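You operate a simulated robot arm through the tools that you are given. There is no shell and no other tool. Be economical: measure what you need, move in short steps, check, and stop when the job is done.

The job below is to be done with a simulated two-armed robot. You get a single attempt, and the scene is never put back.

TASK
Switch the welder off and scrub the melted tape off the outfeed.
Fine: the finished strip on it goes in the green tray; use the scrub block and put it back. What is to be rubbed or washed off counts as gone when no trace of it is left.

It is judged by the outcome, as a careful person would: the job done as asked, and still so three seconds after it is handed in. It fails if anything else is knocked over, pushed out of place, dropped, spilled or broken.

THE ROBOT
Two 6-joint arms with two-finger parallel grippers on one trunk, on a base that drives. Base frame: it is fixed to the floor where the robot stands at the start and does not move with it; the origin is under the middle of the robot, x ahead of it, y to its left, z up; the surface under the hand at the start is at about z = 0.82. Lengths are in m, angles in degrees, forces in N, time in s.
The left shoulder is at the start at [0.28, 0.185, 1.155], the right one opposite. With the tool pointing down near the work surface each hand reaches from about 0.52 to 0.92 m from the robot's upright axis, wherever it stands, measured 20 degrees to its own side. Places, roughly: blue strip [0.5, -1, 0.75]; foot pedal [0.5, -0.3, 0.2]; heat display [0.6, 0, 0.9]; heater switch [0.5, -0.2, 0.9]; hot air nozzle [0.8, -0.1, 0.9]; inside of the green tray [0.5, -0.7, 0.8]; melted tape [0.7, -0.5, 0.9]; pink strip [1, -1, 0.75]; remote key [0.5, -0.7, 1]; start key [0.4, -0.1, 0.9]; welder switch [0.5, -0.1, 0.9]; wheel lever [0.8, -0.3, 1]. Payload 1.57 kg a hand.
The TCP of each hand is the grasp point between the finger pads, 0.03 m short of the fingertips. In the tool frame z runs along the fingers and y along their closing line. The gripper opens to 0.08 m. The fingers are 0.017 m wide and 0.012 m thick; the gripper's body (0.04 by 0.082 m) begins 0.08 m behind the TCP.
Orientation is that of the tool frame in the base frame, as a unit quaternion [x, y, z, w]. With the fingers straight down and closing along the base's y, the tool's x points along the base's -x, its y along +y and its z along -z.

THE INTERFACE
- The arms move only by the tool nudge_tool. It takes "left_series", "right_series" or both (then of equal length, played together; a hand with none holds still); each is a list of rows, each an object of numbers (a shift or turn left out is 0, a gripper value left out holds the last): "jaw": the finger opening in m, from 0 to 0.08; "tx", "ty", "tz": the shift along the tool's x, y, z in m; "wx", "wy", "wz": the turn, a rotation vector about the tool's x, y, z in degrees. In form: [{"jaw": .., "tx": .., "ty": .., "tz": .., "wx": .., "wy": .., "wz": ..}, ...]. A call has 1 to 10 rows; each row is the pose to reach, as a shift and turn from the pose commanded when the call began, along the tool's axes at that moment. Each row takes 0.2 s and may step no farther than 0.05 m and 8.6 degrees from the row before; otherwise, or with a gripper value out of range, the whole call is refused. A pose out of reach is approached as far as the arm can. The call stops where the force on the tool passes 40 N (or 10 N more than at its start, if that is more) or the arm is blocked; 0.2 s more then pass. The fingers move at their own pace (about 0.153 m/s each) and stop on an object; they squeeze with about 35 N. The grip force told is the motor's: it shows also when the fingers shut on nothing. Time passes only in rows, and 0.2 s behind the last, so rows that repeat a pose let the fingers close. It gives the time, the measured TCP pose, the force on the tool (base axes), the opening and the grip force at its end, in the units of the frame above (readings bear some noise), with the torque about the TCP (base axes, N m) and any sound that the robot's microphone picked up.
- Cameras (640 x 400 px; columns grow to the right, rows downward): "scene" is now at [0.2305, -0.0379, 1.5923]; the picture's right is [-0.44, -0.90, 0.00], its down [-0.71, 0.35, -0.61] and it looks along [0.55, -0.27, -0.79] (base axes); focal length 287 px, centre (320, 200). "left" rides on the left gripper at [0.072, 0.007, -0.122] in its tool frame; the picture's right is [-0.09, 1.00, 0.00], its down [-0.84, -0.08, -0.54] and it looks along [-0.54, -0.05, 0.84] (tool axes); focal length 238 px, centre (320, 200). "right" rides on the right gripper at [0.072, -0.007, -0.122] in its tool frame; the picture's right is [0.09, 1.00, 0.00], its down [-0.84, 0.08, -0.54] and it looks along [-0.54, 0.05, 0.84] (tool axes); focal length 238 px, centre (320, 200). There is no depth. A picture from a camera that has moved, and an enlarged one, comes with that camera's place and axes in the base frame and with its lens. The place of the scene camera against the robot may be out by one fixed shift of up to 0.012 m in any direction.
- snapshot(camera): a new picture of that camera. The clock stands still meanwhile.
- lift_body(by): slides the trunk up (or, below 0, down) by that many m; the arms and the scene camera ride with it, the base frame stays. It gives what a move gives, with no picture.
- drive_base(legs): drives the robot by 1 to 6 legs, each [ahead, turn to the left] in m and degrees, along the robot's own axes; the way and the turn of a leg run together, so that a leg with both is an arc; at most 1.5 m and 180 degrees a leg. The arms and the cameras ride along, it lands a little off, and it stops where it bumps. It gives what a move gives.
- aim_head(pan, tilt): turns the head with the scene camera to pan (to the left, within 86 degrees either way) and tilt (down, from -29 to 69), counted from straight ahead of the robot. It gives what a move gives.
- close_up(camera, box): a new picture of the part [left, top, right, bottom] of that camera's present view, enlarged. The clock stands still meanwhile.
- finish_job(): hands the job in; it is judged then, once.

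Go step by step. Nothing tells you exact positions but the pictures and the camera data: compare them with the known pose of the tool, close in by small moves and look again before you grip or let go. The budget is 120 turns and 92 pictures, counting those below and the enlarged ones. Unless the task says otherwise, let go and move clear before handing in, and close with one line.

The tools are called after "Call:" by a JSON object that holds its "name" and its "arguments". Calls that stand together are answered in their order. nudge_tool: Moves the arms, as the interface text tells. Its arguments: {"type":"object","properties":{"left_series":{"type":"array"},"right_series":{"type":"array"}},"required":[]} The other tools are called the same way: lift_body (by) slides the trunk up or down; drive_base (legs) drives the base; aim_head (pan, tilt) turns the head that bears the scene camera; snapshot (camera) takes a picture; close_up (camera, box) takes an enlarged picture of a part of a camera's view; finish_job () hands the job in.

At the start:

```text
time: 0.0
left_tool_pos: [0.6055, -0.0608, 1.1732]
left_orientation: [0.0, 1.0, 0.0, 0.001]
left_force: [-0.9, -0.2, -0.7]
left_wrist_torque: [-0.02, 0.02, 0.04]
left_opening: 0.0801
left_grip_force: 0.1
right_tool_pos: [0.3695, -0.4834, 1.147]
right_orientation: [0.001, 1.0, -0.001, 0.0]
right_force: [-0.4, 0.0, -0.3]
right_wrist_torque: [0.0, 0.03, 0.0]
right_opening: 0.0801
right_grip_force: 0.0
trunk travel left (down, up): [-0.85, 0.14]
robot x, y, heading: [0.0009, -0.0006, -0.1]
head pan, tilt: [-26.1, 52.3]
```

scene: 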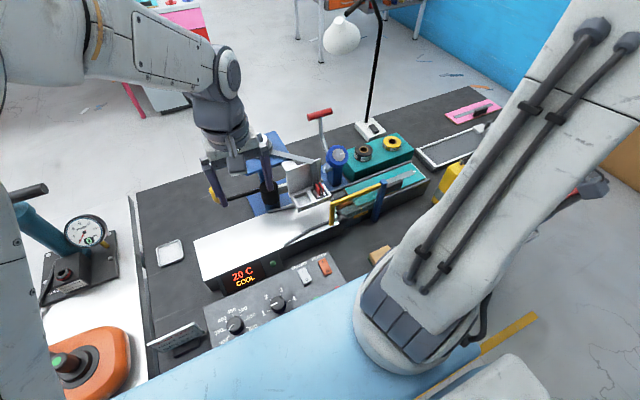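
right: 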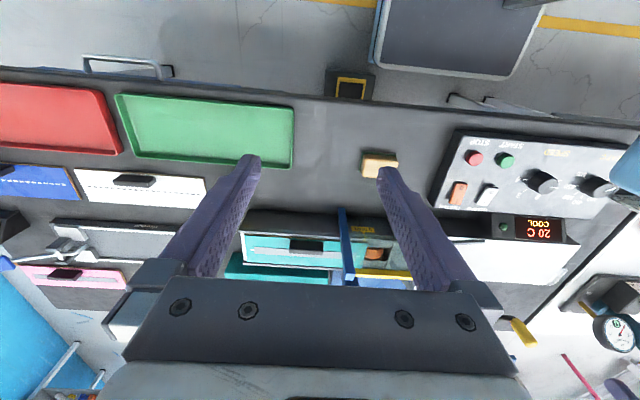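
left: 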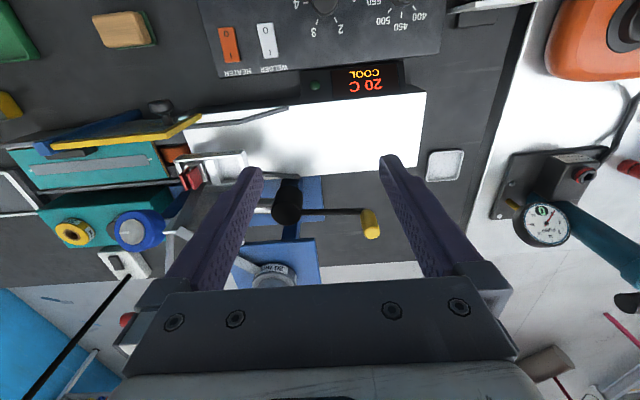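

I see a welder with a control panel near the front, an outfeed (teal) with a strip on it, a scrub block on the bench and the green tray to the right. I will look closer first.

Call:
{"name": "close_up", "arguments": {"camera": "scene", "box": [180, 100, 440, 360]}}

Call:
{"name": "close_up", "arguments": {"camera": "right", "box": [220, 130, 460, 290]}}

Call:
{"name": "close_up", "arguments": {"camera": "left", "box": [0, 0, 440, 280]}}

Call:
{"name": "close_up", "arguments": {"camera": "right", "box": [430, 120, 640, 260]}}

```text
1.54 times, centred on (310, 230) of scene
camera zoom: at [0.2305, -0.0379, 1.5923], right [-0.44, -0.9, 0.0], down [-0.71, 0.35, -0.61], along [0.55, -0.27, -0.79], focal length 442 px, centre (335, 154)
```

zoom: 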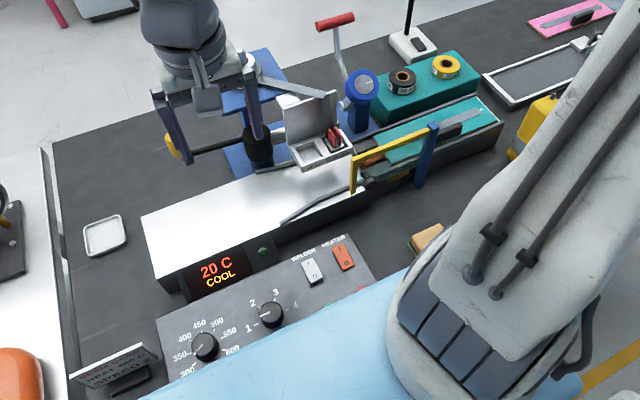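

```text
2.50 times, centred on (340, 210) of right
camera zoom: at [0.2984, -0.4899, 1.2694], right [-0.09, 1.0, 0.0], down [0.84, 0.08, 0.54], along [0.54, 0.05, -0.84], focal length 596 px, centre (270, 175)
```

zoom: 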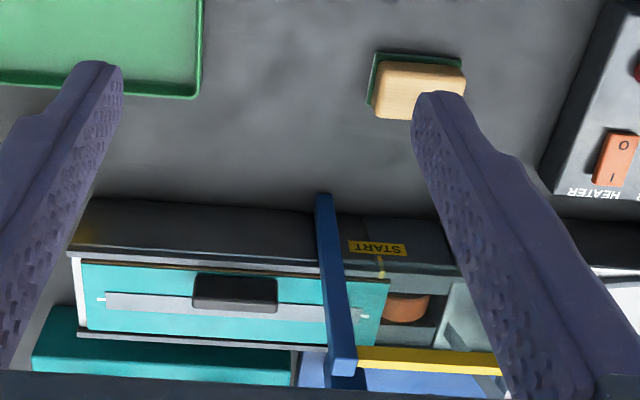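

```text
1.43 times, centred on (220, 140) of left
camera zoom: at [0.5345, -0.0534, 1.2963], right [0.09, 1.0, 0.0], down [0.84, -0.08, 0.54], along [0.54, -0.05, -0.84], focal length 340 px, centre (463, 286)
```

zoom: 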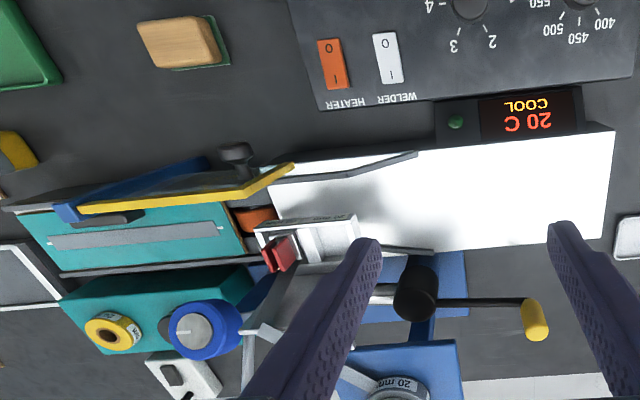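

```text
2.86 times, centred on (535, 190) of right
camera zoom: at [0.2984, -0.4899, 1.2694], right [-0.09, 1.0, 0.0], down [0.84, 0.08, 0.54], along [0.54, 0.05, -0.84], focal length 681 px, centre (-294, 229)
```

zoom: 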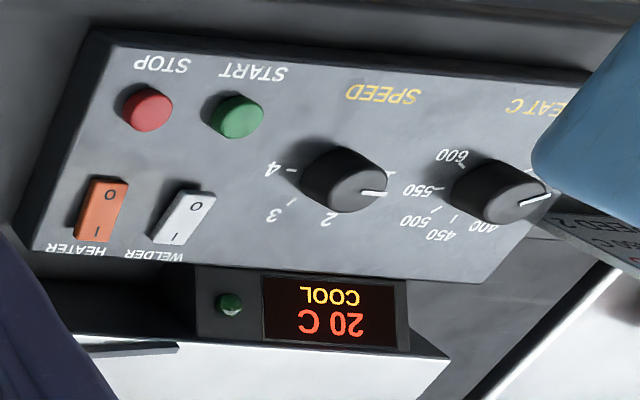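

The welder switch seems to be near (0.52, -0.13, 0.86), with its "0" end toward the robot. The teal strip with a black grip lies on the outfeed near (0.66, -0.49, 0.90), and the scrub block is near (0.48, -0.36). I bring the left hand over the switch with its fingers shut.

Call:
{"name": "nudge_tool", "arguments": {"left_series": [{"jaw": 0, "tx": 0.02, "ty": -0.014, "tz": 0.03}, {"jaw": 0, "tx": 0.04, "ty": -0.028, "tz": 0.06}, {"jaw": 0, "tx": 0.06, "ty": -0.042, "tz": 0.09}, {"jaw": 0, "tx": 0.08, "ty": -0.056, "tz": 0.12}, {"jaw": 0, "tx": 0.1, "ty": -0.07, "tz": 0.15}]}}

Call:
{"name": "snapshot", "arguments": {"camera": "left"}}

Call:
{"name": "snapshot", "arguments": {"camera": "scene"}}

```text
time: 1.2
left_tool_pos: [0.5068, -0.1321, 1.0238]
left_orientation: [-0.001, 1.0, 0.001, 0.0]
left_force: [-0.2, -0.4, 0.4]
left_wrist_torque: [0.02, 0.04, -0.03]
left_opening: 0.0
left_grip_force: 21.3
right_tool_pos: [0.3695, -0.4826, 1.1469]
right_orientation: [0.0, 1.0, 0.0, 0.0]
right_force: [1.6, -0.2, 0.2]
right_wrist_torque: [0.0, -0.02, 0.0]
right_opening: 0.0802
right_grip_force: 0.0
trunk travel left (down, up): [-0.85, 0.14]
robot x, y, heading: [-0.0006, -0.0033, 0.1]
head pan, tilt: [-26.1, 52.3]
```

```text
84 pictures are left
camera left: at [0.4349, -0.1242, 1.1459], right [0.09, 1.0, 0.0], down [0.84, -0.08, 0.54], along [0.54, -0.05, -0.84], focal length 238 px, centre (320, 200)
```

left: 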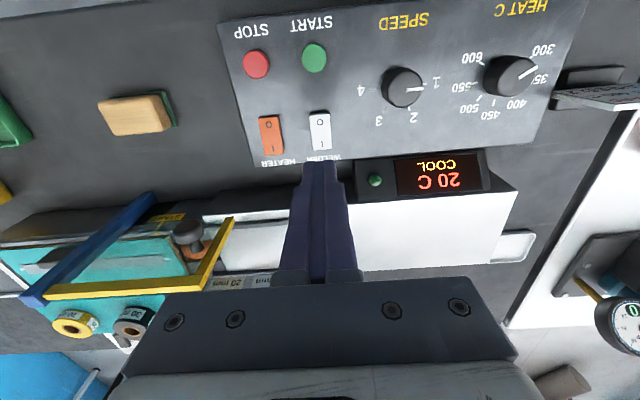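

```text
83 pictures are left
camera scene: at [0.2305, -0.0378, 1.5923], right [-0.44, -0.9, 0.0], down [-0.71, 0.35, -0.61], along [0.55, -0.27, -0.79], focal length 287 px, centre (320, 200)
```

scene: 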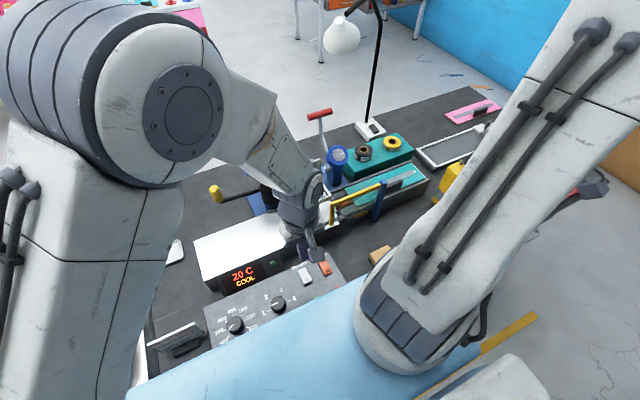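

Call:
{"name": "close_up", "arguments": {"camera": "left", "box": [230, 90, 390, 190]}}

Call:
{"name": "close_up", "arguments": {"camera": "left", "box": [0, 170, 280, 345]}}

```text
4.00 times, centred on (310, 140) of left
camera zoom: at [0.4349, -0.1242, 1.1459], right [0.09, 1.0, 0.0], down [0.84, -0.08, 0.54], along [0.54, -0.05, -0.84], focal length 953 px, centre (360, 440)
```

zoom: 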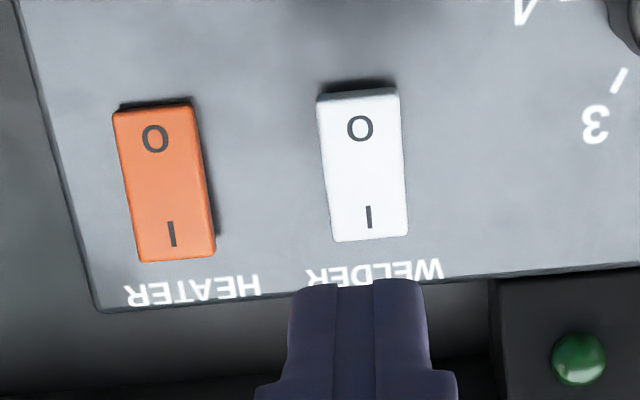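

```text
2.29 times, centred on (140, 258) of left
camera zoom: at [0.4349, -0.1242, 1.1459], right [0.09, 1.0, 0.0], down [0.84, -0.08, 0.54], along [0.54, -0.05, -0.84], focal length 545 px, centre (731, 69)
```

zoom: 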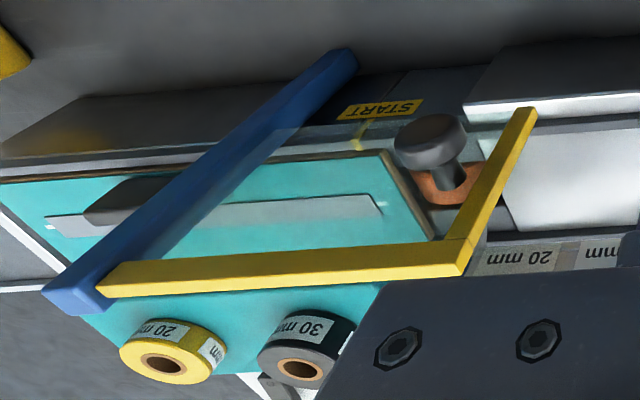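

The welder rocker stands with its "I" end down (on) and the heater's looks off. I lower the shut fingers onto the "O" end.

Call:
{"name": "nudge_tool", "arguments": {"left_series": [{"tx": 0.002, "tz": 0.04}, {"tx": 0.004, "tz": 0.08}, {"tx": 0.004, "tz": 0.105}, {"tx": 0.004, "tz": 0.115}, {"tx": 0.004, "tz": 0.12}, {"tx": 0.004, "tz": 0.125}, {"tx": 0.004, "tz": 0.13}, {"tx": 0.004, "tz": 0.134}]}}

Call:
{"name": "snapshot", "arguments": {"camera": "left"}}

```text
time: 3.0
left_tool_pos: [0.5025, -0.1306, 0.893]
left_orientation: [0.0, 1.0, -0.001, 0.001]
left_force: [-5.0, 4.8, 23.1]
left_wrist_torque: [0.13, -0.06, 0.1]
left_opening: 0.0
left_grip_force: 21.1
right_tool_pos: [0.3697, -0.4821, 1.1471]
right_orientation: [0.0, 1.0, 0.0, 0.0]
right_force: [-0.4, 1.3, -0.1]
right_wrist_torque: [0.05, 0.01, 0.0]
right_opening: 0.0801
right_grip_force: 0.1
trunk travel left (down, up): [-0.85, 0.14]
robot x, y, heading: [0.0028, -0.0002, 0.2]
head pan, tilt: [-26.1, 52.3]
stopped in row 8 (left hand): the force on the tool passed its limit at 47 N (the readings are from after the stop); the commanded pose is now the measured one
```

```text
80 pictures are left
camera left: at [0.4302, -0.1234, 1.0165], right [0.09, 1.0, 0.0], down [0.84, -0.08, 0.54], along [0.54, -0.05, -0.84], focal length 238 px, centre (320, 200)
```

left: 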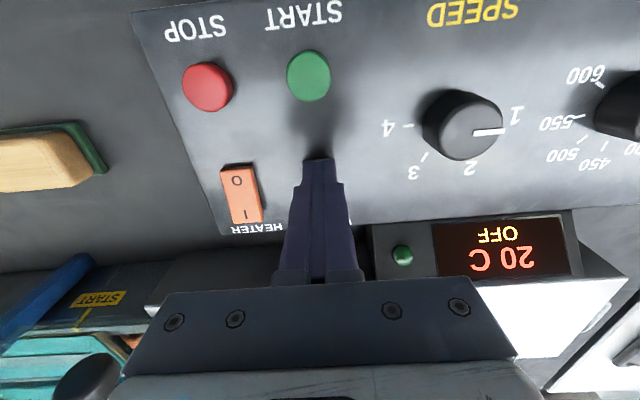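

The welder is off: the display says OFF. I raise the left hand clear and lift the right hand to look at the outfeed and tray area from above.

Call:
{"name": "nudge_tool", "arguments": {"left_series": [{"tz": -0.04}, {"tz": -0.08}, {"tz": -0.12, "ty": 0.02}, {"tz": -0.16, "ty": 0.06}, {"tz": -0.2, "ty": 0.1}, {"tz": -0.24, "ty": 0.14}, {"tz": -0.26, "ty": 0.18}], "right_series": [{"tz": -0.02, "ty": -0.02}, {"tz": -0.04, "ty": -0.04}, {"tz": -0.06, "ty": -0.06}, {"tz": -0.08, "ty": -0.08}, {"tz": -0.1, "ty": -0.1}, {"tz": -0.12, "ty": -0.1}, {"tz": -0.13, "ty": -0.1}]}}

Call:
{"name": "snapshot", "arguments": {"camera": "right"}}

Call:
{"name": "snapshot", "arguments": {"camera": "scene"}}

```text
refused: row 4 steps farther than a row can; nothing moved
```

```text
79 pictures are left
camera right: at [0.2975, -0.4894, 1.27], right [-0.09, 1.0, 0.0], down [0.84, 0.08, 0.54], along [0.54, 0.05, -0.84], focal length 238 px, centre (320, 200)
```

right: 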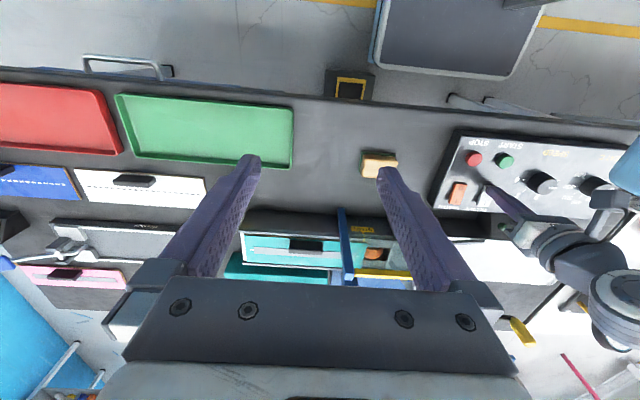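

```text
78 pictures are left
camera scene: at [0.2292, -0.0374, 1.5928], right [-0.44, -0.9, 0.0], down [-0.71, 0.35, -0.61], along [0.55, -0.27, -0.79], focal length 287 px, centre (320, 200)
```

scene: 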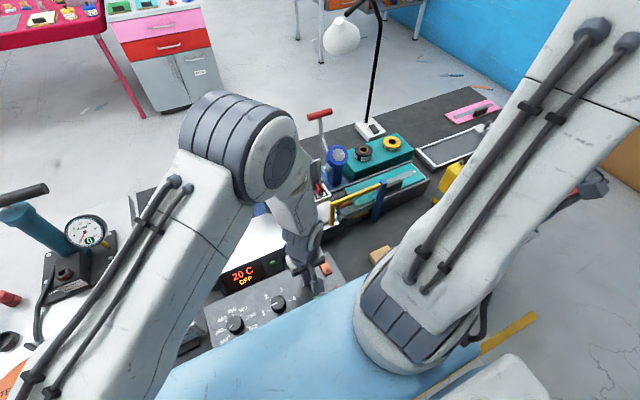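

The move was refused for too long a step; I repeat it with smaller ones.

Call:
{"name": "nudge_tool", "arguments": {"left_series": [{"tz": -0.04}, {"tz": -0.08}, {"tz": -0.12, "ty": 0.02}, {"tz": -0.15, "ty": 0.05}, {"tz": -0.18, "ty": 0.08}, {"tz": -0.21, "ty": 0.11}, {"tz": -0.24, "ty": 0.14}, {"tz": -0.26, "ty": 0.18}], "right_series": [{"tz": -0.02, "ty": -0.02}, {"tz": -0.04, "ty": -0.04}, {"tz": -0.06, "ty": -0.06}, {"tz": -0.08, "ty": -0.08}, {"tz": -0.1, "ty": -0.1}, {"tz": -0.12, "ty": -0.1}, {"tz": -0.13, "ty": -0.1}, {"tz": -0.13, "ty": -0.1}]}}

Call:
{"name": "snapshot", "arguments": {"camera": "right"}}

Call:
{"name": "aim_head", "arguments": {"pan": -45, "tilt": 45}}

Call:
{"name": "snapshot", "arguments": {"camera": "scene"}}

```text
time: 4.8
left_tool_pos: [0.5042, 0.05, 1.1526]
left_orientation: [0.002, 1.0, -0.001, 0.0]
left_force: [-0.1, 0.4, 0.6]
left_wrist_torque: [-0.01, -0.01, 0.01]
left_opening: 0.0004
left_grip_force: 21.4
right_tool_pos: [0.3711, -0.5835, 1.2757]
right_orientation: [0.0, 1.0, 0.0, 0.001]
right_force: [-1.3, 0.5, 0.7]
right_wrist_torque: [0.02, -0.04, 0.01]
right_opening: 0.08
right_grip_force: 0.0
trunk travel left (down, up): [-0.85, 0.14]
robot x, y, heading: [-0.0008, 0.0034, 0.1]
head pan, tilt: [-26.1, 52.3]
```

```text
77 pictures are left
camera right: at [0.2988, -0.5892, 1.3987], right [-0.09, 1.0, 0.0], down [0.84, 0.08, 0.54], along [0.54, 0.05, -0.84], focal length 238 px, centre (320, 200)
```

right: 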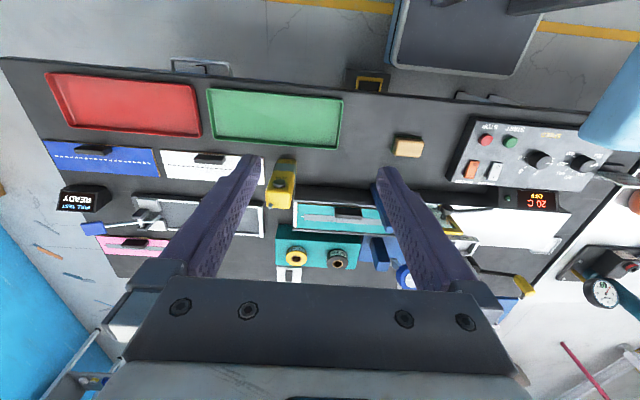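

```text
time: 5.6
left_tool_pos: [0.5031, 0.0502, 1.1517]
left_orientation: [0.001, 1.0, -0.001, 0.0]
left_force: [0.6, 0.3, -0.5]
left_wrist_torque: [0.0, 0.02, 0.01]
left_opening: 0.0
left_grip_force: 21.5
right_tool_pos: [0.3702, -0.5823, 1.2763]
right_orientation: [0.0, 1.0, 0.0, 0.0]
right_force: [-0.4, -0.4, 0.2]
right_wrist_torque: [-0.01, -0.04, -0.02]
right_opening: 0.0797
right_grip_force: 0.1
trunk travel left (down, up): [-0.85, 0.14]
robot x, y, heading: [0.0031, -0.0018, 0.1]
head pan, tilt: [-45.0, 45.0]
```

```text
76 pictures are left
camera scene: at [0.2208, -0.0623, 1.6022], right [-0.71, -0.71, 0.0], down [-0.5, 0.5, -0.71], along [0.5, -0.5, -0.71], focal length 287 px, centre (320, 200)
```

scene: 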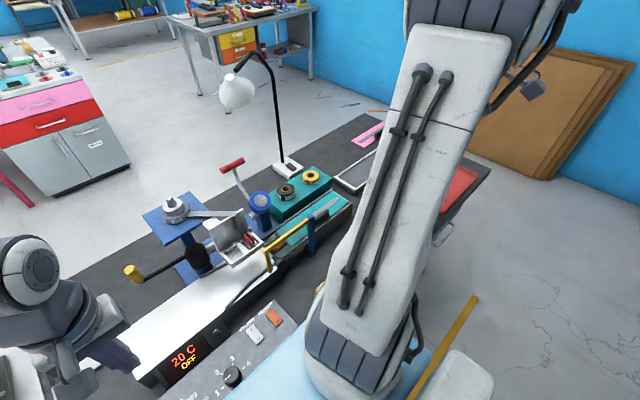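

There is a yellow pendant box near the outfeed's right end, and I need its position to steer round it. I take close-ups.

Call:
{"name": "close_up", "arguments": {"camera": "right", "box": [190, 70, 430, 280]}}

Call:
{"name": "nudge_tool", "arguments": {"right_series": [{"ty": 0.04}, {"ty": 0.08}, {"ty": 0.12}, {"ty": 0.16}, {"ty": 0.2}]}}

Call:
{"name": "close_up", "arguments": {"camera": "right", "box": [90, 70, 330, 280]}}

```text
1.90 times, centred on (310, 175) of right
camera zoom: at [0.299, -0.5891, 1.3984], right [-0.09, 1.0, 0.0], down [0.84, 0.08, 0.54], along [0.54, 0.05, -0.84], focal length 454 px, centre (339, 248)
```

zoom: 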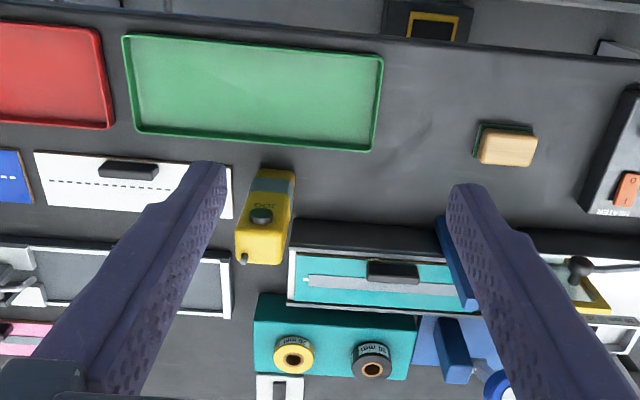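

```text
time: 6.8
left_tool_pos: [0.5035, 0.0492, 1.1527]
left_orientation: [0.0, 1.0, 0.001, -0.001]
left_force: [-0.2, 0.3, -0.4]
left_wrist_torque: [0.01, -0.03, 0.04]
left_opening: 0.0001
left_grip_force: 21.3
right_tool_pos: [0.3679, -0.3824, 1.2757]
right_orientation: [0.0, 1.0, 0.0, 0.0]
right_force: [-0.3, 0.1, -0.5]
right_wrist_torque: [0.02, -0.01, -0.01]
right_opening: 0.08
right_grip_force: 0.1
trunk travel left (down, up): [-0.85, 0.14]
robot x, y, heading: [-0.0042, 0.0, -0.0]
head pan, tilt: [-45.0, 45.0]
```

```text
1.90 times, centred on (210, 175) of right
camera zoom: at [0.2966, -0.3889, 1.3975], right [-0.09, 1.0, 0.0], down [0.84, 0.08, 0.54], along [0.54, 0.05, -0.84], focal length 454 px, centre (530, 248)
```

zoom: 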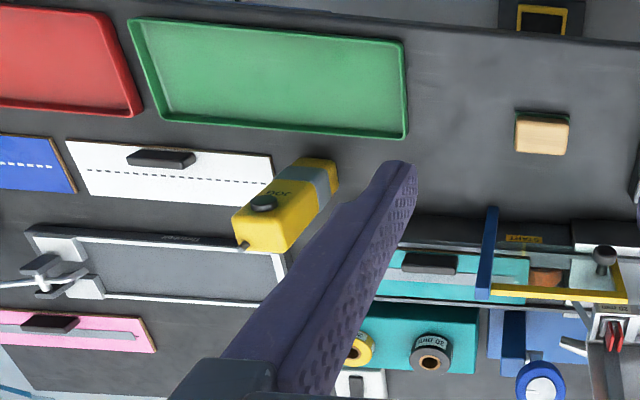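

I now have these places:
- The strip covers x 0.63–0.71, y -0.61 to -0.35, z about 0.9, with its grip near (0.645, -0.487).
- A blue and yellow gate stands at x≈0.605, y -0.41 to -0.25, up to z≈1.01.
- The yellow remote stands near (0.56, -0.65), up to z≈1.0.
- The green tray covers x 0.395–0.507, y -0.83 to -0.53.

I turn the right hand so that it closes along x, with its camera on the -y side.

Call:
{"name": "nudge_tool", "arguments": {"right_series": [{"tx": -0.013, "ty": -0.011, "tz": 0.008, "wz": -8.6}, {"tx": -0.026, "ty": -0.022, "tz": 0.015, "wz": -17.2}, {"tx": -0.04, "ty": -0.033, "tz": 0.023, "wz": -25.8}, {"tx": -0.053, "ty": -0.044, "tz": 0.03, "wz": -34.4}, {"tx": -0.066, "ty": -0.055, "tz": 0.038, "wz": -43}, {"tx": -0.079, "ty": -0.066, "tz": 0.046, "wz": -51.6}, {"tx": -0.092, "ty": -0.077, "tz": 0.053, "wz": -60.2}, {"tx": -0.106, "ty": -0.088, "tz": 0.061, "wz": -68.8}, {"tx": -0.12, "ty": -0.099, "tz": 0.068, "wz": -77.4}, {"tx": -0.132, "ty": -0.108, "tz": 0.076, "wz": -86}]}}

Call:
{"name": "snapshot", "arguments": {"camera": "right"}}

```text
time: 9.0
left_tool_pos: [0.5036, 0.0494, 1.1523]
left_orientation: [0.002, 1.0, -0.001, 0.0]
left_force: [0.7, -0.2, 0.1]
left_wrist_torque: [-0.02, -0.02, -0.03]
left_opening: 0.0
left_grip_force: 21.5
right_tool_pos: [0.503, -0.4916, 1.1997]
right_orientation: [-0.683, 0.731, 0.001, 0.0]
right_force: [-0.6, -1.0, 0.4]
right_wrist_torque: [-0.03, 0.0, 0.02]
right_opening: 0.0803
right_grip_force: 0.0
trunk travel left (down, up): [-0.85, 0.14]
robot x, y, heading: [-0.0008, 0.002, -0.1]
head pan, tilt: [-45.0, 45.0]
```

```text
73 pictures are left
camera right: at [0.5041, -0.5629, 1.3225], right [-1.0, -0.02, 0.0], down [-0.02, 0.84, 0.54], along [-0.01, 0.54, -0.84], focal length 238 px, centre (320, 200)
```

right: 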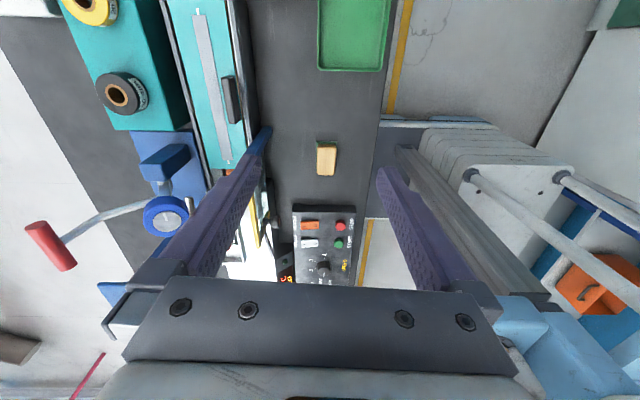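

The grip measures (0.646, -0.489). I square the hand and move it above the grip.

Call:
{"name": "nudge_tool", "arguments": {"right_series": [{"tx": -0.004, "ty": -0.045, "wz": -1.3}, {"tx": -0.008, "ty": -0.09, "wz": -2.6}, {"tx": -0.0125, "ty": -0.1436, "tz": 0.0, "wz": -4}, {"tx": -0.0125, "ty": -0.1436, "tz": 0.04, "wz": -4}, {"tx": -0.0125, "ty": -0.1436, "tz": 0.08, "wz": -4}, {"tx": -0.0125, "ty": -0.1436, "tz": 0.11, "wz": -4}]}}

Call:
{"name": "snapshot", "arguments": {"camera": "right"}}

Call:
{"name": "snapshot", "arguments": {"camera": "scene"}}

```text
refused: row 3 steps farther than a row can; nothing moved
```

```text
72 pictures are left
camera right: at [0.5041, -0.5629, 1.3225], right [-1.0, -0.02, 0.0], down [-0.02, 0.84, 0.54], along [-0.01, 0.54, -0.84], focal length 238 px, centre (320, 200)
```

right: 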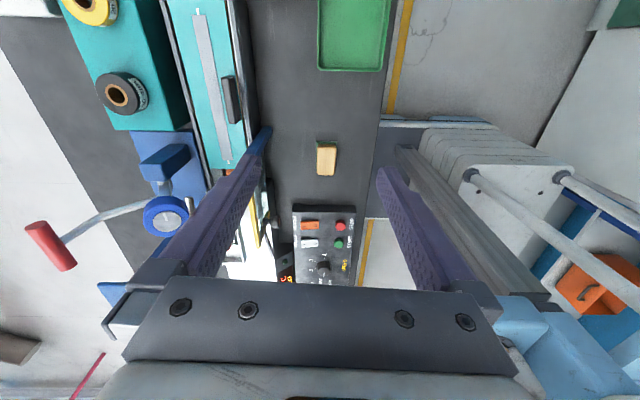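

```text
71 pictures are left
camera scene: at [0.2208, -0.0624, 1.6022], right [-0.71, -0.71, 0.0], down [-0.5, 0.5, -0.71], along [0.5, -0.5, -0.71], focal length 287 px, centre (320, 200)
```

scene: 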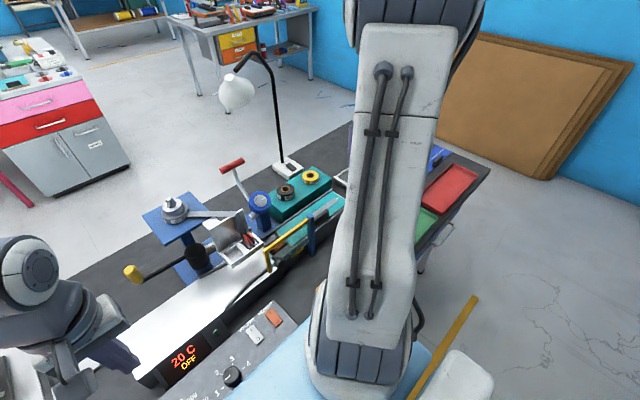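

One step was too long, so I repeat with even steps and check before taking pictures.

Call:
{"name": "nudge_tool", "arguments": {"right_series": [{"tx": -0.003, "ty": -0.036, "wz": -1}, {"tx": -0.006, "ty": -0.072, "wz": -2}, {"tx": -0.009, "ty": -0.108, "wz": -3}, {"tx": -0.0125, "ty": -0.1436, "tz": 0.01, "wz": -4}, {"tx": -0.0125, "ty": -0.1436, "tz": 0.05, "wz": -4}, {"tx": -0.0125, "ty": -0.1436, "tz": 0.09, "wz": -4}, {"tx": -0.0125, "ty": -0.1436, "tz": 0.11, "wz": -4}]}}

Call:
{"name": "snapshot", "arguments": {"camera": "right"}}

```text
time: 10.6
left_tool_pos: [0.5034, 0.0499, 1.152]
left_orientation: [0.0, 1.0, -0.001, -0.001]
left_force: [-0.8, 0.5, -0.7]
left_wrist_torque: [0.01, -0.01, 0.02]
left_opening: 0.0
left_grip_force: 22.0
right_tool_pos: [0.6468, -0.4903, 1.0934]
right_orientation: [-0.707, 0.707, 0.0, 0.0]
right_force: [-0.3, -0.7, 0.1]
right_wrist_torque: [0.01, -0.04, -0.01]
right_opening: 0.0799
right_grip_force: 0.0
trunk travel left (down, up): [-0.85, 0.14]
robot x, y, heading: [0.0006, -0.0004, 0.6]
head pan, tilt: [-45.0, 45.0]
```

```text
70 pictures are left
camera right: at [0.6542, -0.5604, 1.2147], right [-1.0, -0.09, 0.0], down [-0.08, 0.84, 0.54], along [-0.05, 0.54, -0.84], focal length 238 px, centre (320, 200)
```

right: 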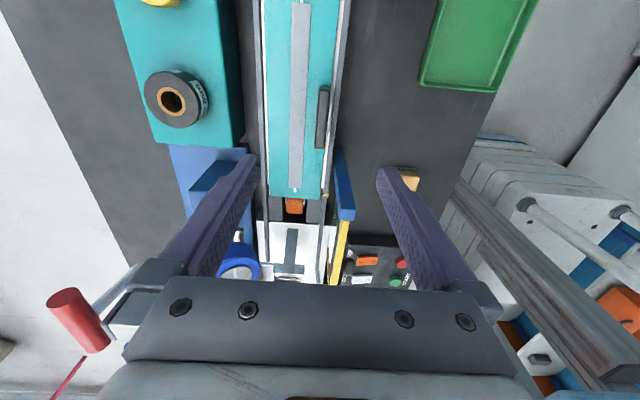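

Call:
{"name": "close_up", "arguments": {"camera": "right", "box": [220, 0, 400, 220]}}

```text
1.82 times, centred on (310, 110) of right
camera zoom: at [0.6542, -0.5604, 1.2147], right [-1.0, -0.09, 0.0], down [-0.08, 0.84, 0.54], along [-0.05, 0.54, -0.84], focal length 433 px, centre (338, 364)
```

zoom: 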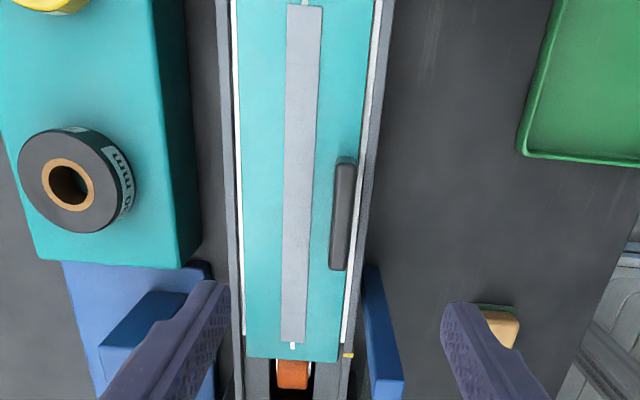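

The grip is a thin bar along y at (0.645, -0.487), close to the near rail, and the strip surface is at z≈0.897. I narrow the jaw and go lower to look again.

Call:
{"name": "nudge_tool", "arguments": {"right_series": [{"jaw": 0.035, "ty": 0.001, "tz": 0.04}, {"jaw": 0.035, "ty": 0.001, "tz": 0.08}, {"jaw": 0.035, "ty": 0.001, "tz": 0.12}, {"jaw": 0.035, "ty": 0.001, "tz": 0.13}]}}

Call:
{"name": "snapshot", "arguments": {"camera": "right"}}

Call:
{"name": "close_up", "arguments": {"camera": "right", "box": [260, 100, 400, 220]}}

Call:
{"name": "close_up", "arguments": {"camera": "scene", "box": [220, 150, 380, 290]}}

```text
time: 11.6
left_tool_pos: [0.5041, 0.0501, 1.1518]
left_orientation: [0.001, 1.0, -0.001, -0.001]
left_force: [-0.1, 0.5, 0.1]
left_wrist_torque: [0.01, -0.01, 0.02]
left_opening: 0.0
left_grip_force: 21.8
right_tool_pos: [0.6453, -0.4892, 0.9609]
right_orientation: [-0.707, 0.707, 0.0, 0.0]
right_force: [0.8, 0.4, 0.2]
right_wrist_torque: [0.0, -0.02, 0.0]
right_opening: 0.0351
right_grip_force: 0.1
trunk travel left (down, up): [-0.85, 0.14]
robot x, y, heading: [0.0013, -0.0009, 0.0]
head pan, tilt: [-45.0, 45.0]
```

```text
68 pictures are left
camera right: at [0.6523, -0.561, 1.0829], right [-1.0, -0.09, 0.0], down [-0.08, 0.84, 0.54], along [-0.05, 0.54, -0.84], focal length 238 px, centre (320, 200)
```

right: 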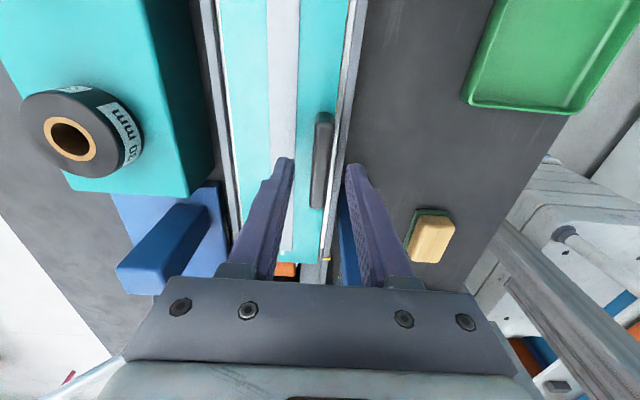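

```text
3.33 times, centred on (330, 160) of right
camera zoom: at [0.6523, -0.561, 1.0829], right [-1.0, -0.09, 0.0], down [-0.08, 0.84, 0.54], along [-0.05, 0.54, -0.84], focal length 794 px, centre (287, 333)
```

zoom: 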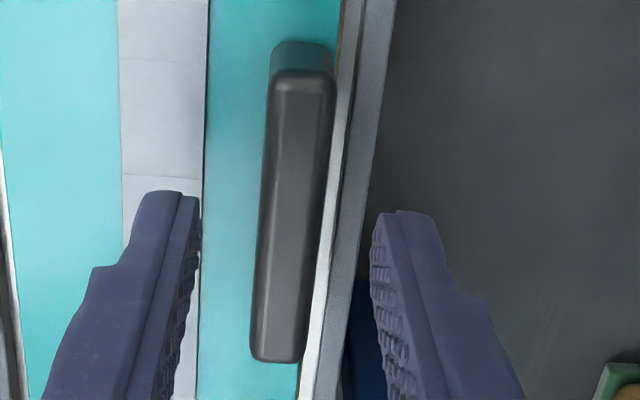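

```text
2.86 times, centred on (300, 220) of scene
camera zoom: at [0.2209, -0.0624, 1.6022], right [-0.71, -0.71, 0.0], down [-0.5, 0.5, -0.71], along [0.5, -0.5, -0.71], focal length 820 px, centre (377, 143)
```

zoom: 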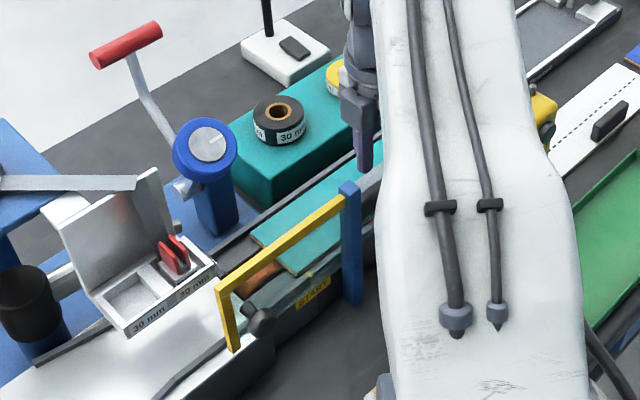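

The hand is centred on the grip bar. I lower it slowly to a tip height of about 0.906 and then look.

Call:
{"name": "nudge_tool", "arguments": {"right_series": [{"jaw": 0.03, "ty": 0.001, "tz": 0.01}, {"jaw": 0.03, "ty": 0.001, "tz": 0.017}, {"jaw": 0.03, "ty": 0.001, "tz": 0.021}, {"jaw": 0.03, "ty": 0.001, "tz": 0.025}]}}

Call:
{"name": "close_up", "arguments": {"camera": "right", "box": [260, 100, 400, 220]}}

```text
time: 12.6
left_tool_pos: [0.5048, 0.0498, 1.1516]
left_orientation: [0.001, 1.0, -0.002, 0.0]
left_force: [0.2, -0.8, -1.0]
left_wrist_torque: [0.03, -0.01, 0.0]
left_opening: 0.0
left_grip_force: 21.3
right_tool_pos: [0.6437, -0.4902, 0.9377]
right_orientation: [-0.707, 0.707, 0.0, 0.0]
right_force: [-0.4, 0.2, -0.3]
right_wrist_torque: [0.0, 0.0, 0.03]
right_opening: 0.0297
right_grip_force: 0.1
trunk travel left (down, up): [-0.85, 0.14]
robot x, y, heading: [0.0007, -0.0, -0.2]
head pan, tilt: [-45.0, 45.0]
```

```text
3.33 times, centred on (330, 160) of right
camera zoom: at [0.6509, -0.561, 1.0585], right [-1.0, -0.09, 0.0], down [-0.08, 0.84, 0.54], along [-0.05, 0.54, -0.84], focal length 794 px, centre (287, 333)
```

zoom: 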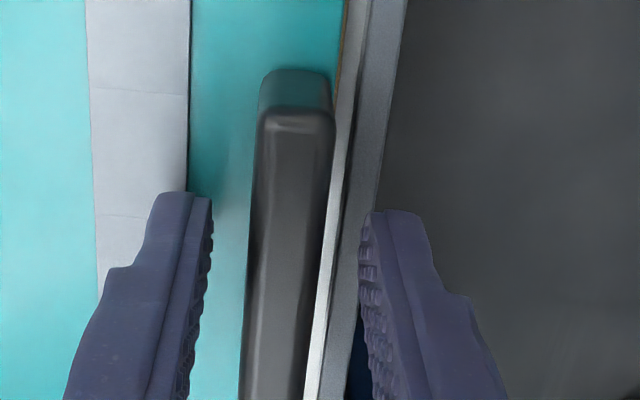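

The bar (top at about z 0.925) stands between the fingers. I go 4 mm lower and grip it.

Call:
{"name": "nudge_tool", "arguments": {"right_series": [{"jaw": 0.03, "tz": 0.004}, {"jaw": 0.0, "tz": 0.004}, {"jaw": 0.0, "tz": 0.004}, {"jaw": 0.0, "tz": 0.004}]}}

Call:
{"name": "close_up", "arguments": {"camera": "right", "box": [200, 60, 440, 240]}}

```text
time: 13.6
left_tool_pos: [0.5033, 0.0501, 1.152]
left_orientation: [0.001, 1.0, -0.001, 0.001]
left_force: [-0.1, -0.1, -0.3]
left_wrist_torque: [0.01, 0.0, 0.03]
left_opening: 0.0001
left_grip_force: 21.8
right_tool_pos: [0.6433, -0.4896, 0.9328]
right_orientation: [0.708, -0.707, 0.0, 0.0]
right_force: [-0.5, 0.4, 0.7]
right_wrist_torque: [0.03, -0.01, 0.1]
right_opening: 0.013
right_grip_force: 30.0
trunk travel left (down, up): [-0.85, 0.14]
robot x, y, heading: [0.0013, 0.0, 0.0]
head pan, tilt: [-45.0, 45.0]
```

```text
2.22 times, centred on (320, 150) of right
camera zoom: at [0.6504, -0.5607, 1.0548], right [-1.0, -0.09, 0.0], down [-0.08, 0.84, 0.54], along [-0.05, 0.54, -0.84], focal length 530 px, centre (320, 311)
```

zoom: 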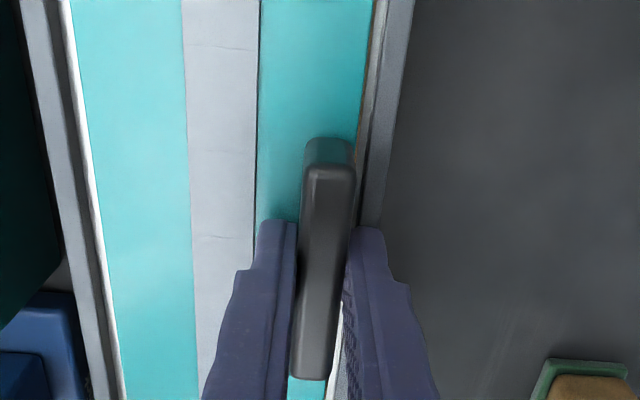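

I have the bar gripped at 13 mm. I lift straight up, keeping slightly away from the gate.

Call:
{"name": "nudge_tool", "arguments": {"right_series": [{"tz": -0.01}, {"tz": -0.02}, {"tz": -0.035, "ty": -0.003}, {"tz": -0.055, "ty": -0.005}, {"tz": -0.08, "ty": -0.005}, {"tz": -0.11, "ty": -0.005}, {"tz": -0.14, "ty": -0.005}, {"tz": -0.17, "ty": -0.005}]}}

Call:
{"name": "snapshot", "arguments": {"camera": "right"}}

Call:
{"name": "snapshot", "arguments": {"camera": "scene"}}

```text
time: 15.4
left_tool_pos: [0.5025, 0.0513, 1.152]
left_orientation: [0.0, 1.0, -0.002, 0.0]
left_force: [0.1, -0.5, 0.9]
left_wrist_torque: [0.0, -0.01, 0.0]
left_opening: 0.0
left_grip_force: 21.2
right_tool_pos: [0.6489, -0.486, 1.1015]
right_orientation: [0.708, -0.706, 0.0, -0.001]
right_force: [-1.4, 0.4, -0.7]
right_wrist_torque: [-0.01, 0.01, -0.03]
right_opening: 0.013
right_grip_force: 30.4
trunk travel left (down, up): [-0.85, 0.14]
robot x, y, heading: [-0.0019, -0.0031, 0.2]
head pan, tilt: [-45.0, 45.0]
```

```text
63 pictures are left
camera right: at [0.6567, -0.5583, 1.2239], right [-1.0, -0.09, 0.0], down [-0.08, 0.84, 0.54], along [-0.05, 0.54, -0.84], focal length 238 px, centre (320, 200)
```

right: 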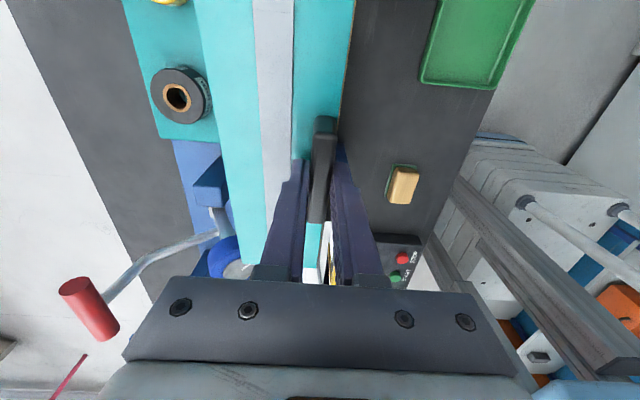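

```text
62 pictures are left
camera scene: at [0.2209, -0.062, 1.6022], right [-0.71, -0.71, 0.0], down [-0.5, 0.5, -0.71], along [0.5, -0.5, -0.71], focal length 287 px, centre (320, 200)
```

scene: 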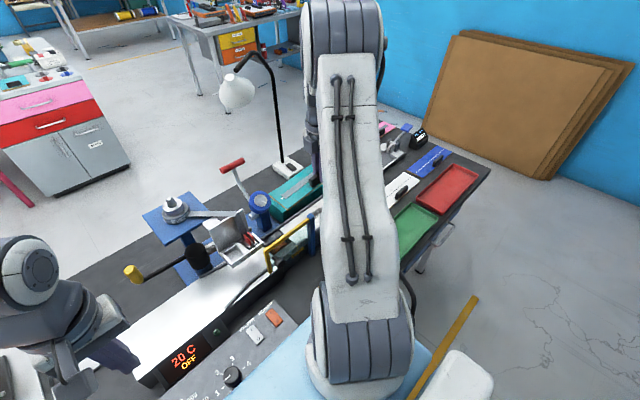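

The strip is held level. I raise it a little more and carry it over to the tray, above the gate and remote.

Call:
{"name": "nudge_tool", "arguments": {"right_series": [{"tz": -0.03}, {"tz": -0.04, "tx": 0.02, "ty": 0.02}, {"tz": -0.04, "tx": 0.045, "ty": 0.05}, {"tz": -0.04, "tx": 0.07, "ty": 0.08}, {"tz": -0.04, "tx": 0.095, "ty": 0.11}, {"tz": -0.04, "tx": 0.12, "ty": 0.14}, {"tz": -0.04, "tx": 0.145, "ty": 0.17}, {"tz": -0.04, "tx": 0.17, "ty": 0.2}, {"tz": -0.04, "tx": 0.192, "ty": 0.228}]}}

Call:
{"name": "snapshot", "arguments": {"camera": "right"}}

Call:
{"name": "snapshot", "arguments": {"camera": "scene"}}

```text
time: 17.4
left_tool_pos: [0.503, 0.0502, 1.1525]
left_orientation: [0.0, 1.0, -0.001, 0.0]
left_force: [0.1, 0.1, 0.1]
left_wrist_torque: [0.0, -0.02, -0.02]
left_opening: 0.0
left_grip_force: 21.8
right_tool_pos: [0.4214, -0.6824, 1.1429]
right_orientation: [-0.707, 0.707, 0.0, 0.0]
right_force: [-0.6, 0.1, -0.6]
right_wrist_torque: [0.0, 0.04, -0.02]
right_opening: 0.0131
right_grip_force: 29.7
trunk travel left (down, up): [-0.85, 0.14]
robot x, y, heading: [-0.0, 0.001, -0.1]
head pan, tilt: [-45.0, 45.0]
```

```text
61 pictures are left
camera right: at [0.4282, -0.7536, 1.2637], right [-1.0, -0.09, 0.0], down [-0.08, 0.84, 0.54], along [-0.05, 0.54, -0.84], focal length 238 px, centre (320, 200)
```

right: 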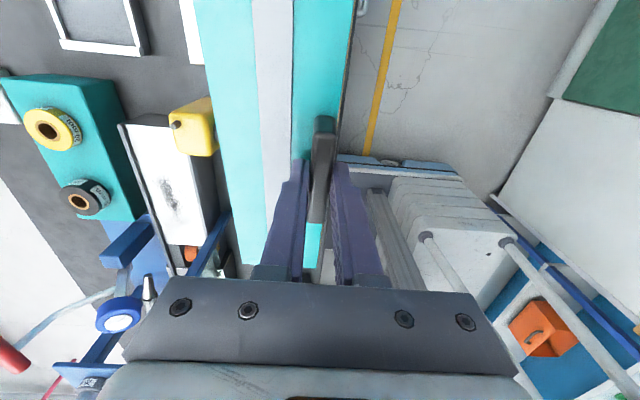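

```text
60 pictures are left
camera scene: at [0.2209, -0.0624, 1.6022], right [-0.71, -0.71, 0.0], down [-0.5, 0.5, -0.71], along [0.5, -0.5, -0.71], focal length 287 px, centre (320, 200)
```

scene: 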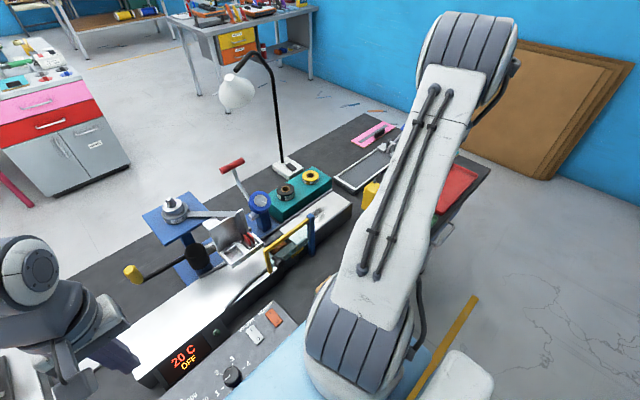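

The strip hangs over the tray, and the melted tape is visible on the bare outfeed. I lower it to just above the tray rim and check the alignment.

Call:
{"name": "nudge_tool", "arguments": {"right_series": [{"tz": 0.045}, {"tz": 0.09}, {"tz": 0.135}, {"tz": 0.18}, {"tz": 0.21}, {"tz": 0.23}]}}

Call:
{"name": "snapshot", "arguments": {"camera": "right"}}

Call:
{"name": "snapshot", "arguments": {"camera": "scene"}}

```text
time: 18.8
left_tool_pos: [0.5034, 0.0501, 1.1522]
left_orientation: [0.002, 1.0, -0.001, -0.001]
left_force: [0.0, 0.2, 0.2]
left_wrist_torque: [-0.03, 0.01, 0.0]
left_opening: 0.0002
left_grip_force: 21.3
right_tool_pos: [0.4216, -0.6806, 0.9119]
right_orientation: [0.707, -0.707, 0.0, 0.0]
right_force: [0.8, -0.8, -0.5]
right_wrist_torque: [0.03, 0.0, -0.02]
right_opening: 0.013
right_grip_force: 30.0
trunk travel left (down, up): [-0.85, 0.14]
robot x, y, heading: [-0.0021, -0.0012, -0.1]
head pan, tilt: [-45.0, 45.0]
```

```text
59 pictures are left
camera right: at [0.428, -0.7521, 1.0343], right [-1.0, -0.09, 0.0], down [-0.08, 0.84, 0.54], along [-0.05, 0.54, -0.84], focal length 238 px, centre (320, 200)
```

right: 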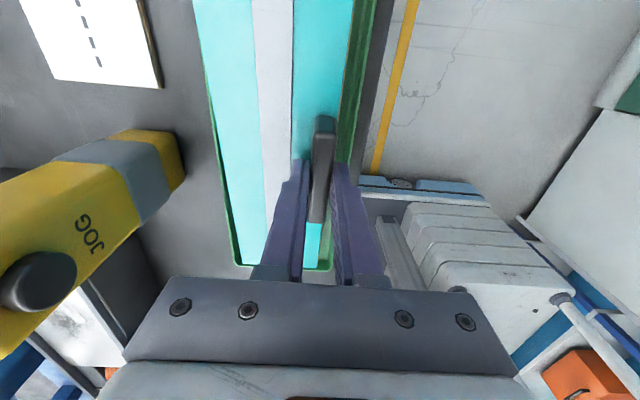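

```text
58 pictures are left
camera scene: at [0.2208, -0.0625, 1.6022], right [-0.71, -0.71, 0.0], down [-0.5, 0.5, -0.71], along [0.5, -0.5, -0.71], focal length 287 px, centre (320, 200)
```

scene: 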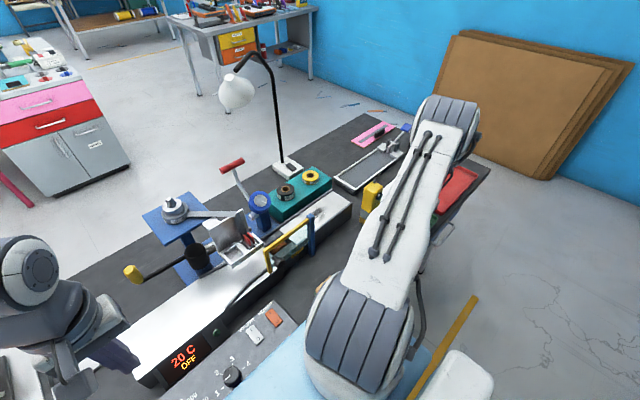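

Call:
{"name": "close_up", "arguments": {"camera": "right", "box": [180, 0, 400, 140]}}

Call:
{"name": "close_up", "arguments": {"camera": "right", "box": [200, 140, 380, 280]}}

```text
2.86 times, centred on (290, 70) of right
camera zoom: at [0.428, -0.7521, 1.0343], right [-1.0, -0.09, 0.0], down [-0.08, 0.84, 0.54], along [-0.05, 0.54, -0.84], focal length 681 px, centre (406, 571)
```

zoom: 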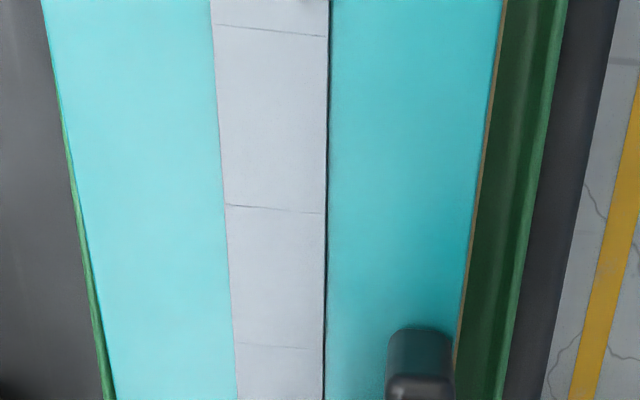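

```text
2.86 times, centred on (290, 210) of right
camera zoom: at [0.428, -0.7521, 1.0343], right [-1.0, -0.09, 0.0], down [-0.08, 0.84, 0.54], along [-0.05, 0.54, -0.84], focal length 681 px, centre (406, 171)
```

zoom: 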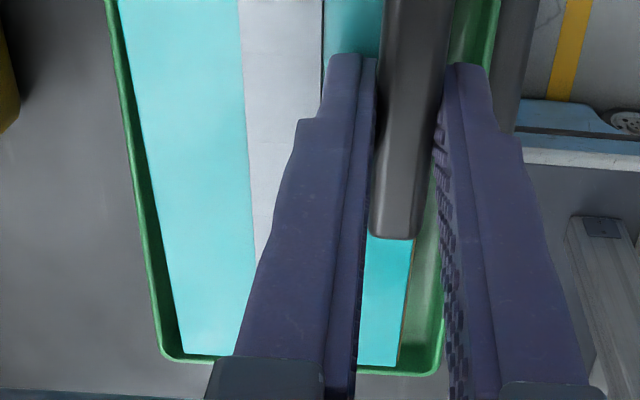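

The strip fits between the rims but has swung about 9° in the pads, with its +y end low. I level it by tilting the hand and check again.

Call:
{"name": "nudge_tool", "arguments": {"right_series": [{"wy": -4, "ty": -0.002}, {"wy": -8.5, "ty": -0.003}]}}

Call:
{"name": "snapshot", "arguments": {"camera": "right"}}

```text
time: 19.4
left_tool_pos: [0.503, 0.0497, 1.1524]
left_orientation: [0.001, 1.0, 0.0, 0.0]
left_force: [-0.4, 0.6, -0.6]
left_wrist_torque: [0.01, 0.01, -0.02]
left_opening: 0.0
left_grip_force: 22.0
right_tool_pos: [0.425, -0.6821, 0.9125]
right_orientation: [-0.705, 0.705, 0.052, 0.053]
right_force: [0.6, 0.7, -1.2]
right_wrist_torque: [0.03, 0.03, -0.02]
right_opening: 0.0133
right_grip_force: 30.0
trunk travel left (down, up): [-0.85, 0.14]
robot x, y, heading: [-0.0007, -0.0015, 0.2]
head pan, tilt: [-45.0, 45.0]
```

```text
55 pictures are left
camera right: at [0.4313, -0.7698, 1.0223], right [-1.0, -0.09, -0.01], down [-0.08, 0.75, 0.66], along [-0.05, 0.66, -0.75], focal length 238 px, centre (320, 200)
```

right: 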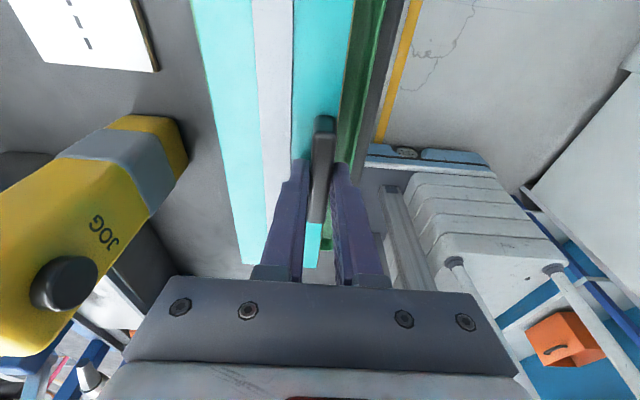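

The strip is level now. I lower it gently straight down into the tray.

Call:
{"name": "nudge_tool", "arguments": {"right_series": [{"tz": 0.0148, "tx": 0.0022}, {"tz": 0.0297, "tx": 0.0044}, {"tz": 0.0356, "tx": 0.0053}, {"tz": 0.0396, "tx": 0.0059}]}}

Call:
{"name": "snapshot", "arguments": {"camera": "right"}}

```text
time: 20.4
left_tool_pos: [0.5032, 0.0498, 1.1525]
left_orientation: [0.0, 1.0, -0.001, 0.0]
left_force: [0.0, 0.1, 0.1]
left_wrist_torque: [0.04, -0.01, -0.02]
left_opening: 0.0001
left_grip_force: 21.6
right_tool_pos: [0.4256, -0.6807, 0.8727]
right_orientation: [0.706, -0.705, -0.053, -0.052]
right_force: [-1.0, 0.1, -0.2]
right_wrist_torque: [-0.19, 0.0, 0.0]
right_opening: 0.0134
right_grip_force: 29.8
trunk travel left (down, up): [-0.85, 0.14]
robot x, y, heading: [0.002, -0.0004, -0.2]
head pan, tilt: [-45.0, 45.0]
```

```text
54 pictures are left
camera right: at [0.4313, -0.7697, 0.9827], right [-1.0, -0.09, -0.01], down [-0.08, 0.75, 0.66], along [-0.05, 0.66, -0.75], focal length 238 px, centre (320, 200)
```

right: 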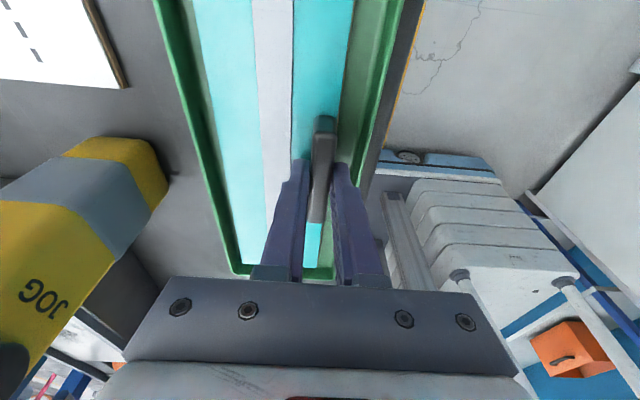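

The strip is inside the rims and one end seems to touch. I lower a few more mm.

Call:
{"name": "nudge_tool", "arguments": {"right_series": [{"tz": 0.003, "tx": 0.0004}, {"tz": 0.006, "tx": 0.0009}, {"tz": 0.008, "tx": 0.0012}]}}

Call:
{"name": "snapshot", "arguments": {"camera": "right"}}

```text
time: 21.2
left_tool_pos: [0.5032, 0.0506, 1.1516]
left_orientation: [0.0, 1.0, -0.001, 0.001]
left_force: [0.9, -0.6, 0.3]
left_wrist_torque: [-0.01, -0.02, 0.0]
left_opening: 0.0001
left_grip_force: 21.4
right_tool_pos: [0.4251, -0.6812, 0.8663]
right_orientation: [-0.704, 0.706, 0.05, 0.052]
right_force: [1.3, 2.8, 24.2]
right_wrist_torque: [0.12, -0.03, -0.01]
right_opening: 0.0136
right_grip_force: 30.1
trunk travel left (down, up): [-0.85, 0.14]
robot x, y, heading: [0.001, -0.0031, -0.1]
head pan, tilt: [-45.0, 45.0]
```

```text
53 pictures are left
camera right: at [0.4313, -0.77, 0.9766], right [-1.0, -0.09, -0.01], down [-0.08, 0.75, 0.66], along [-0.05, 0.66, -0.75], focal length 238 px, centre (320, 200)
```

right: 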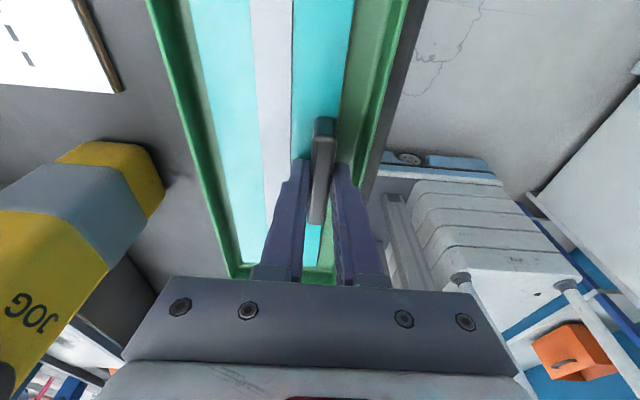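

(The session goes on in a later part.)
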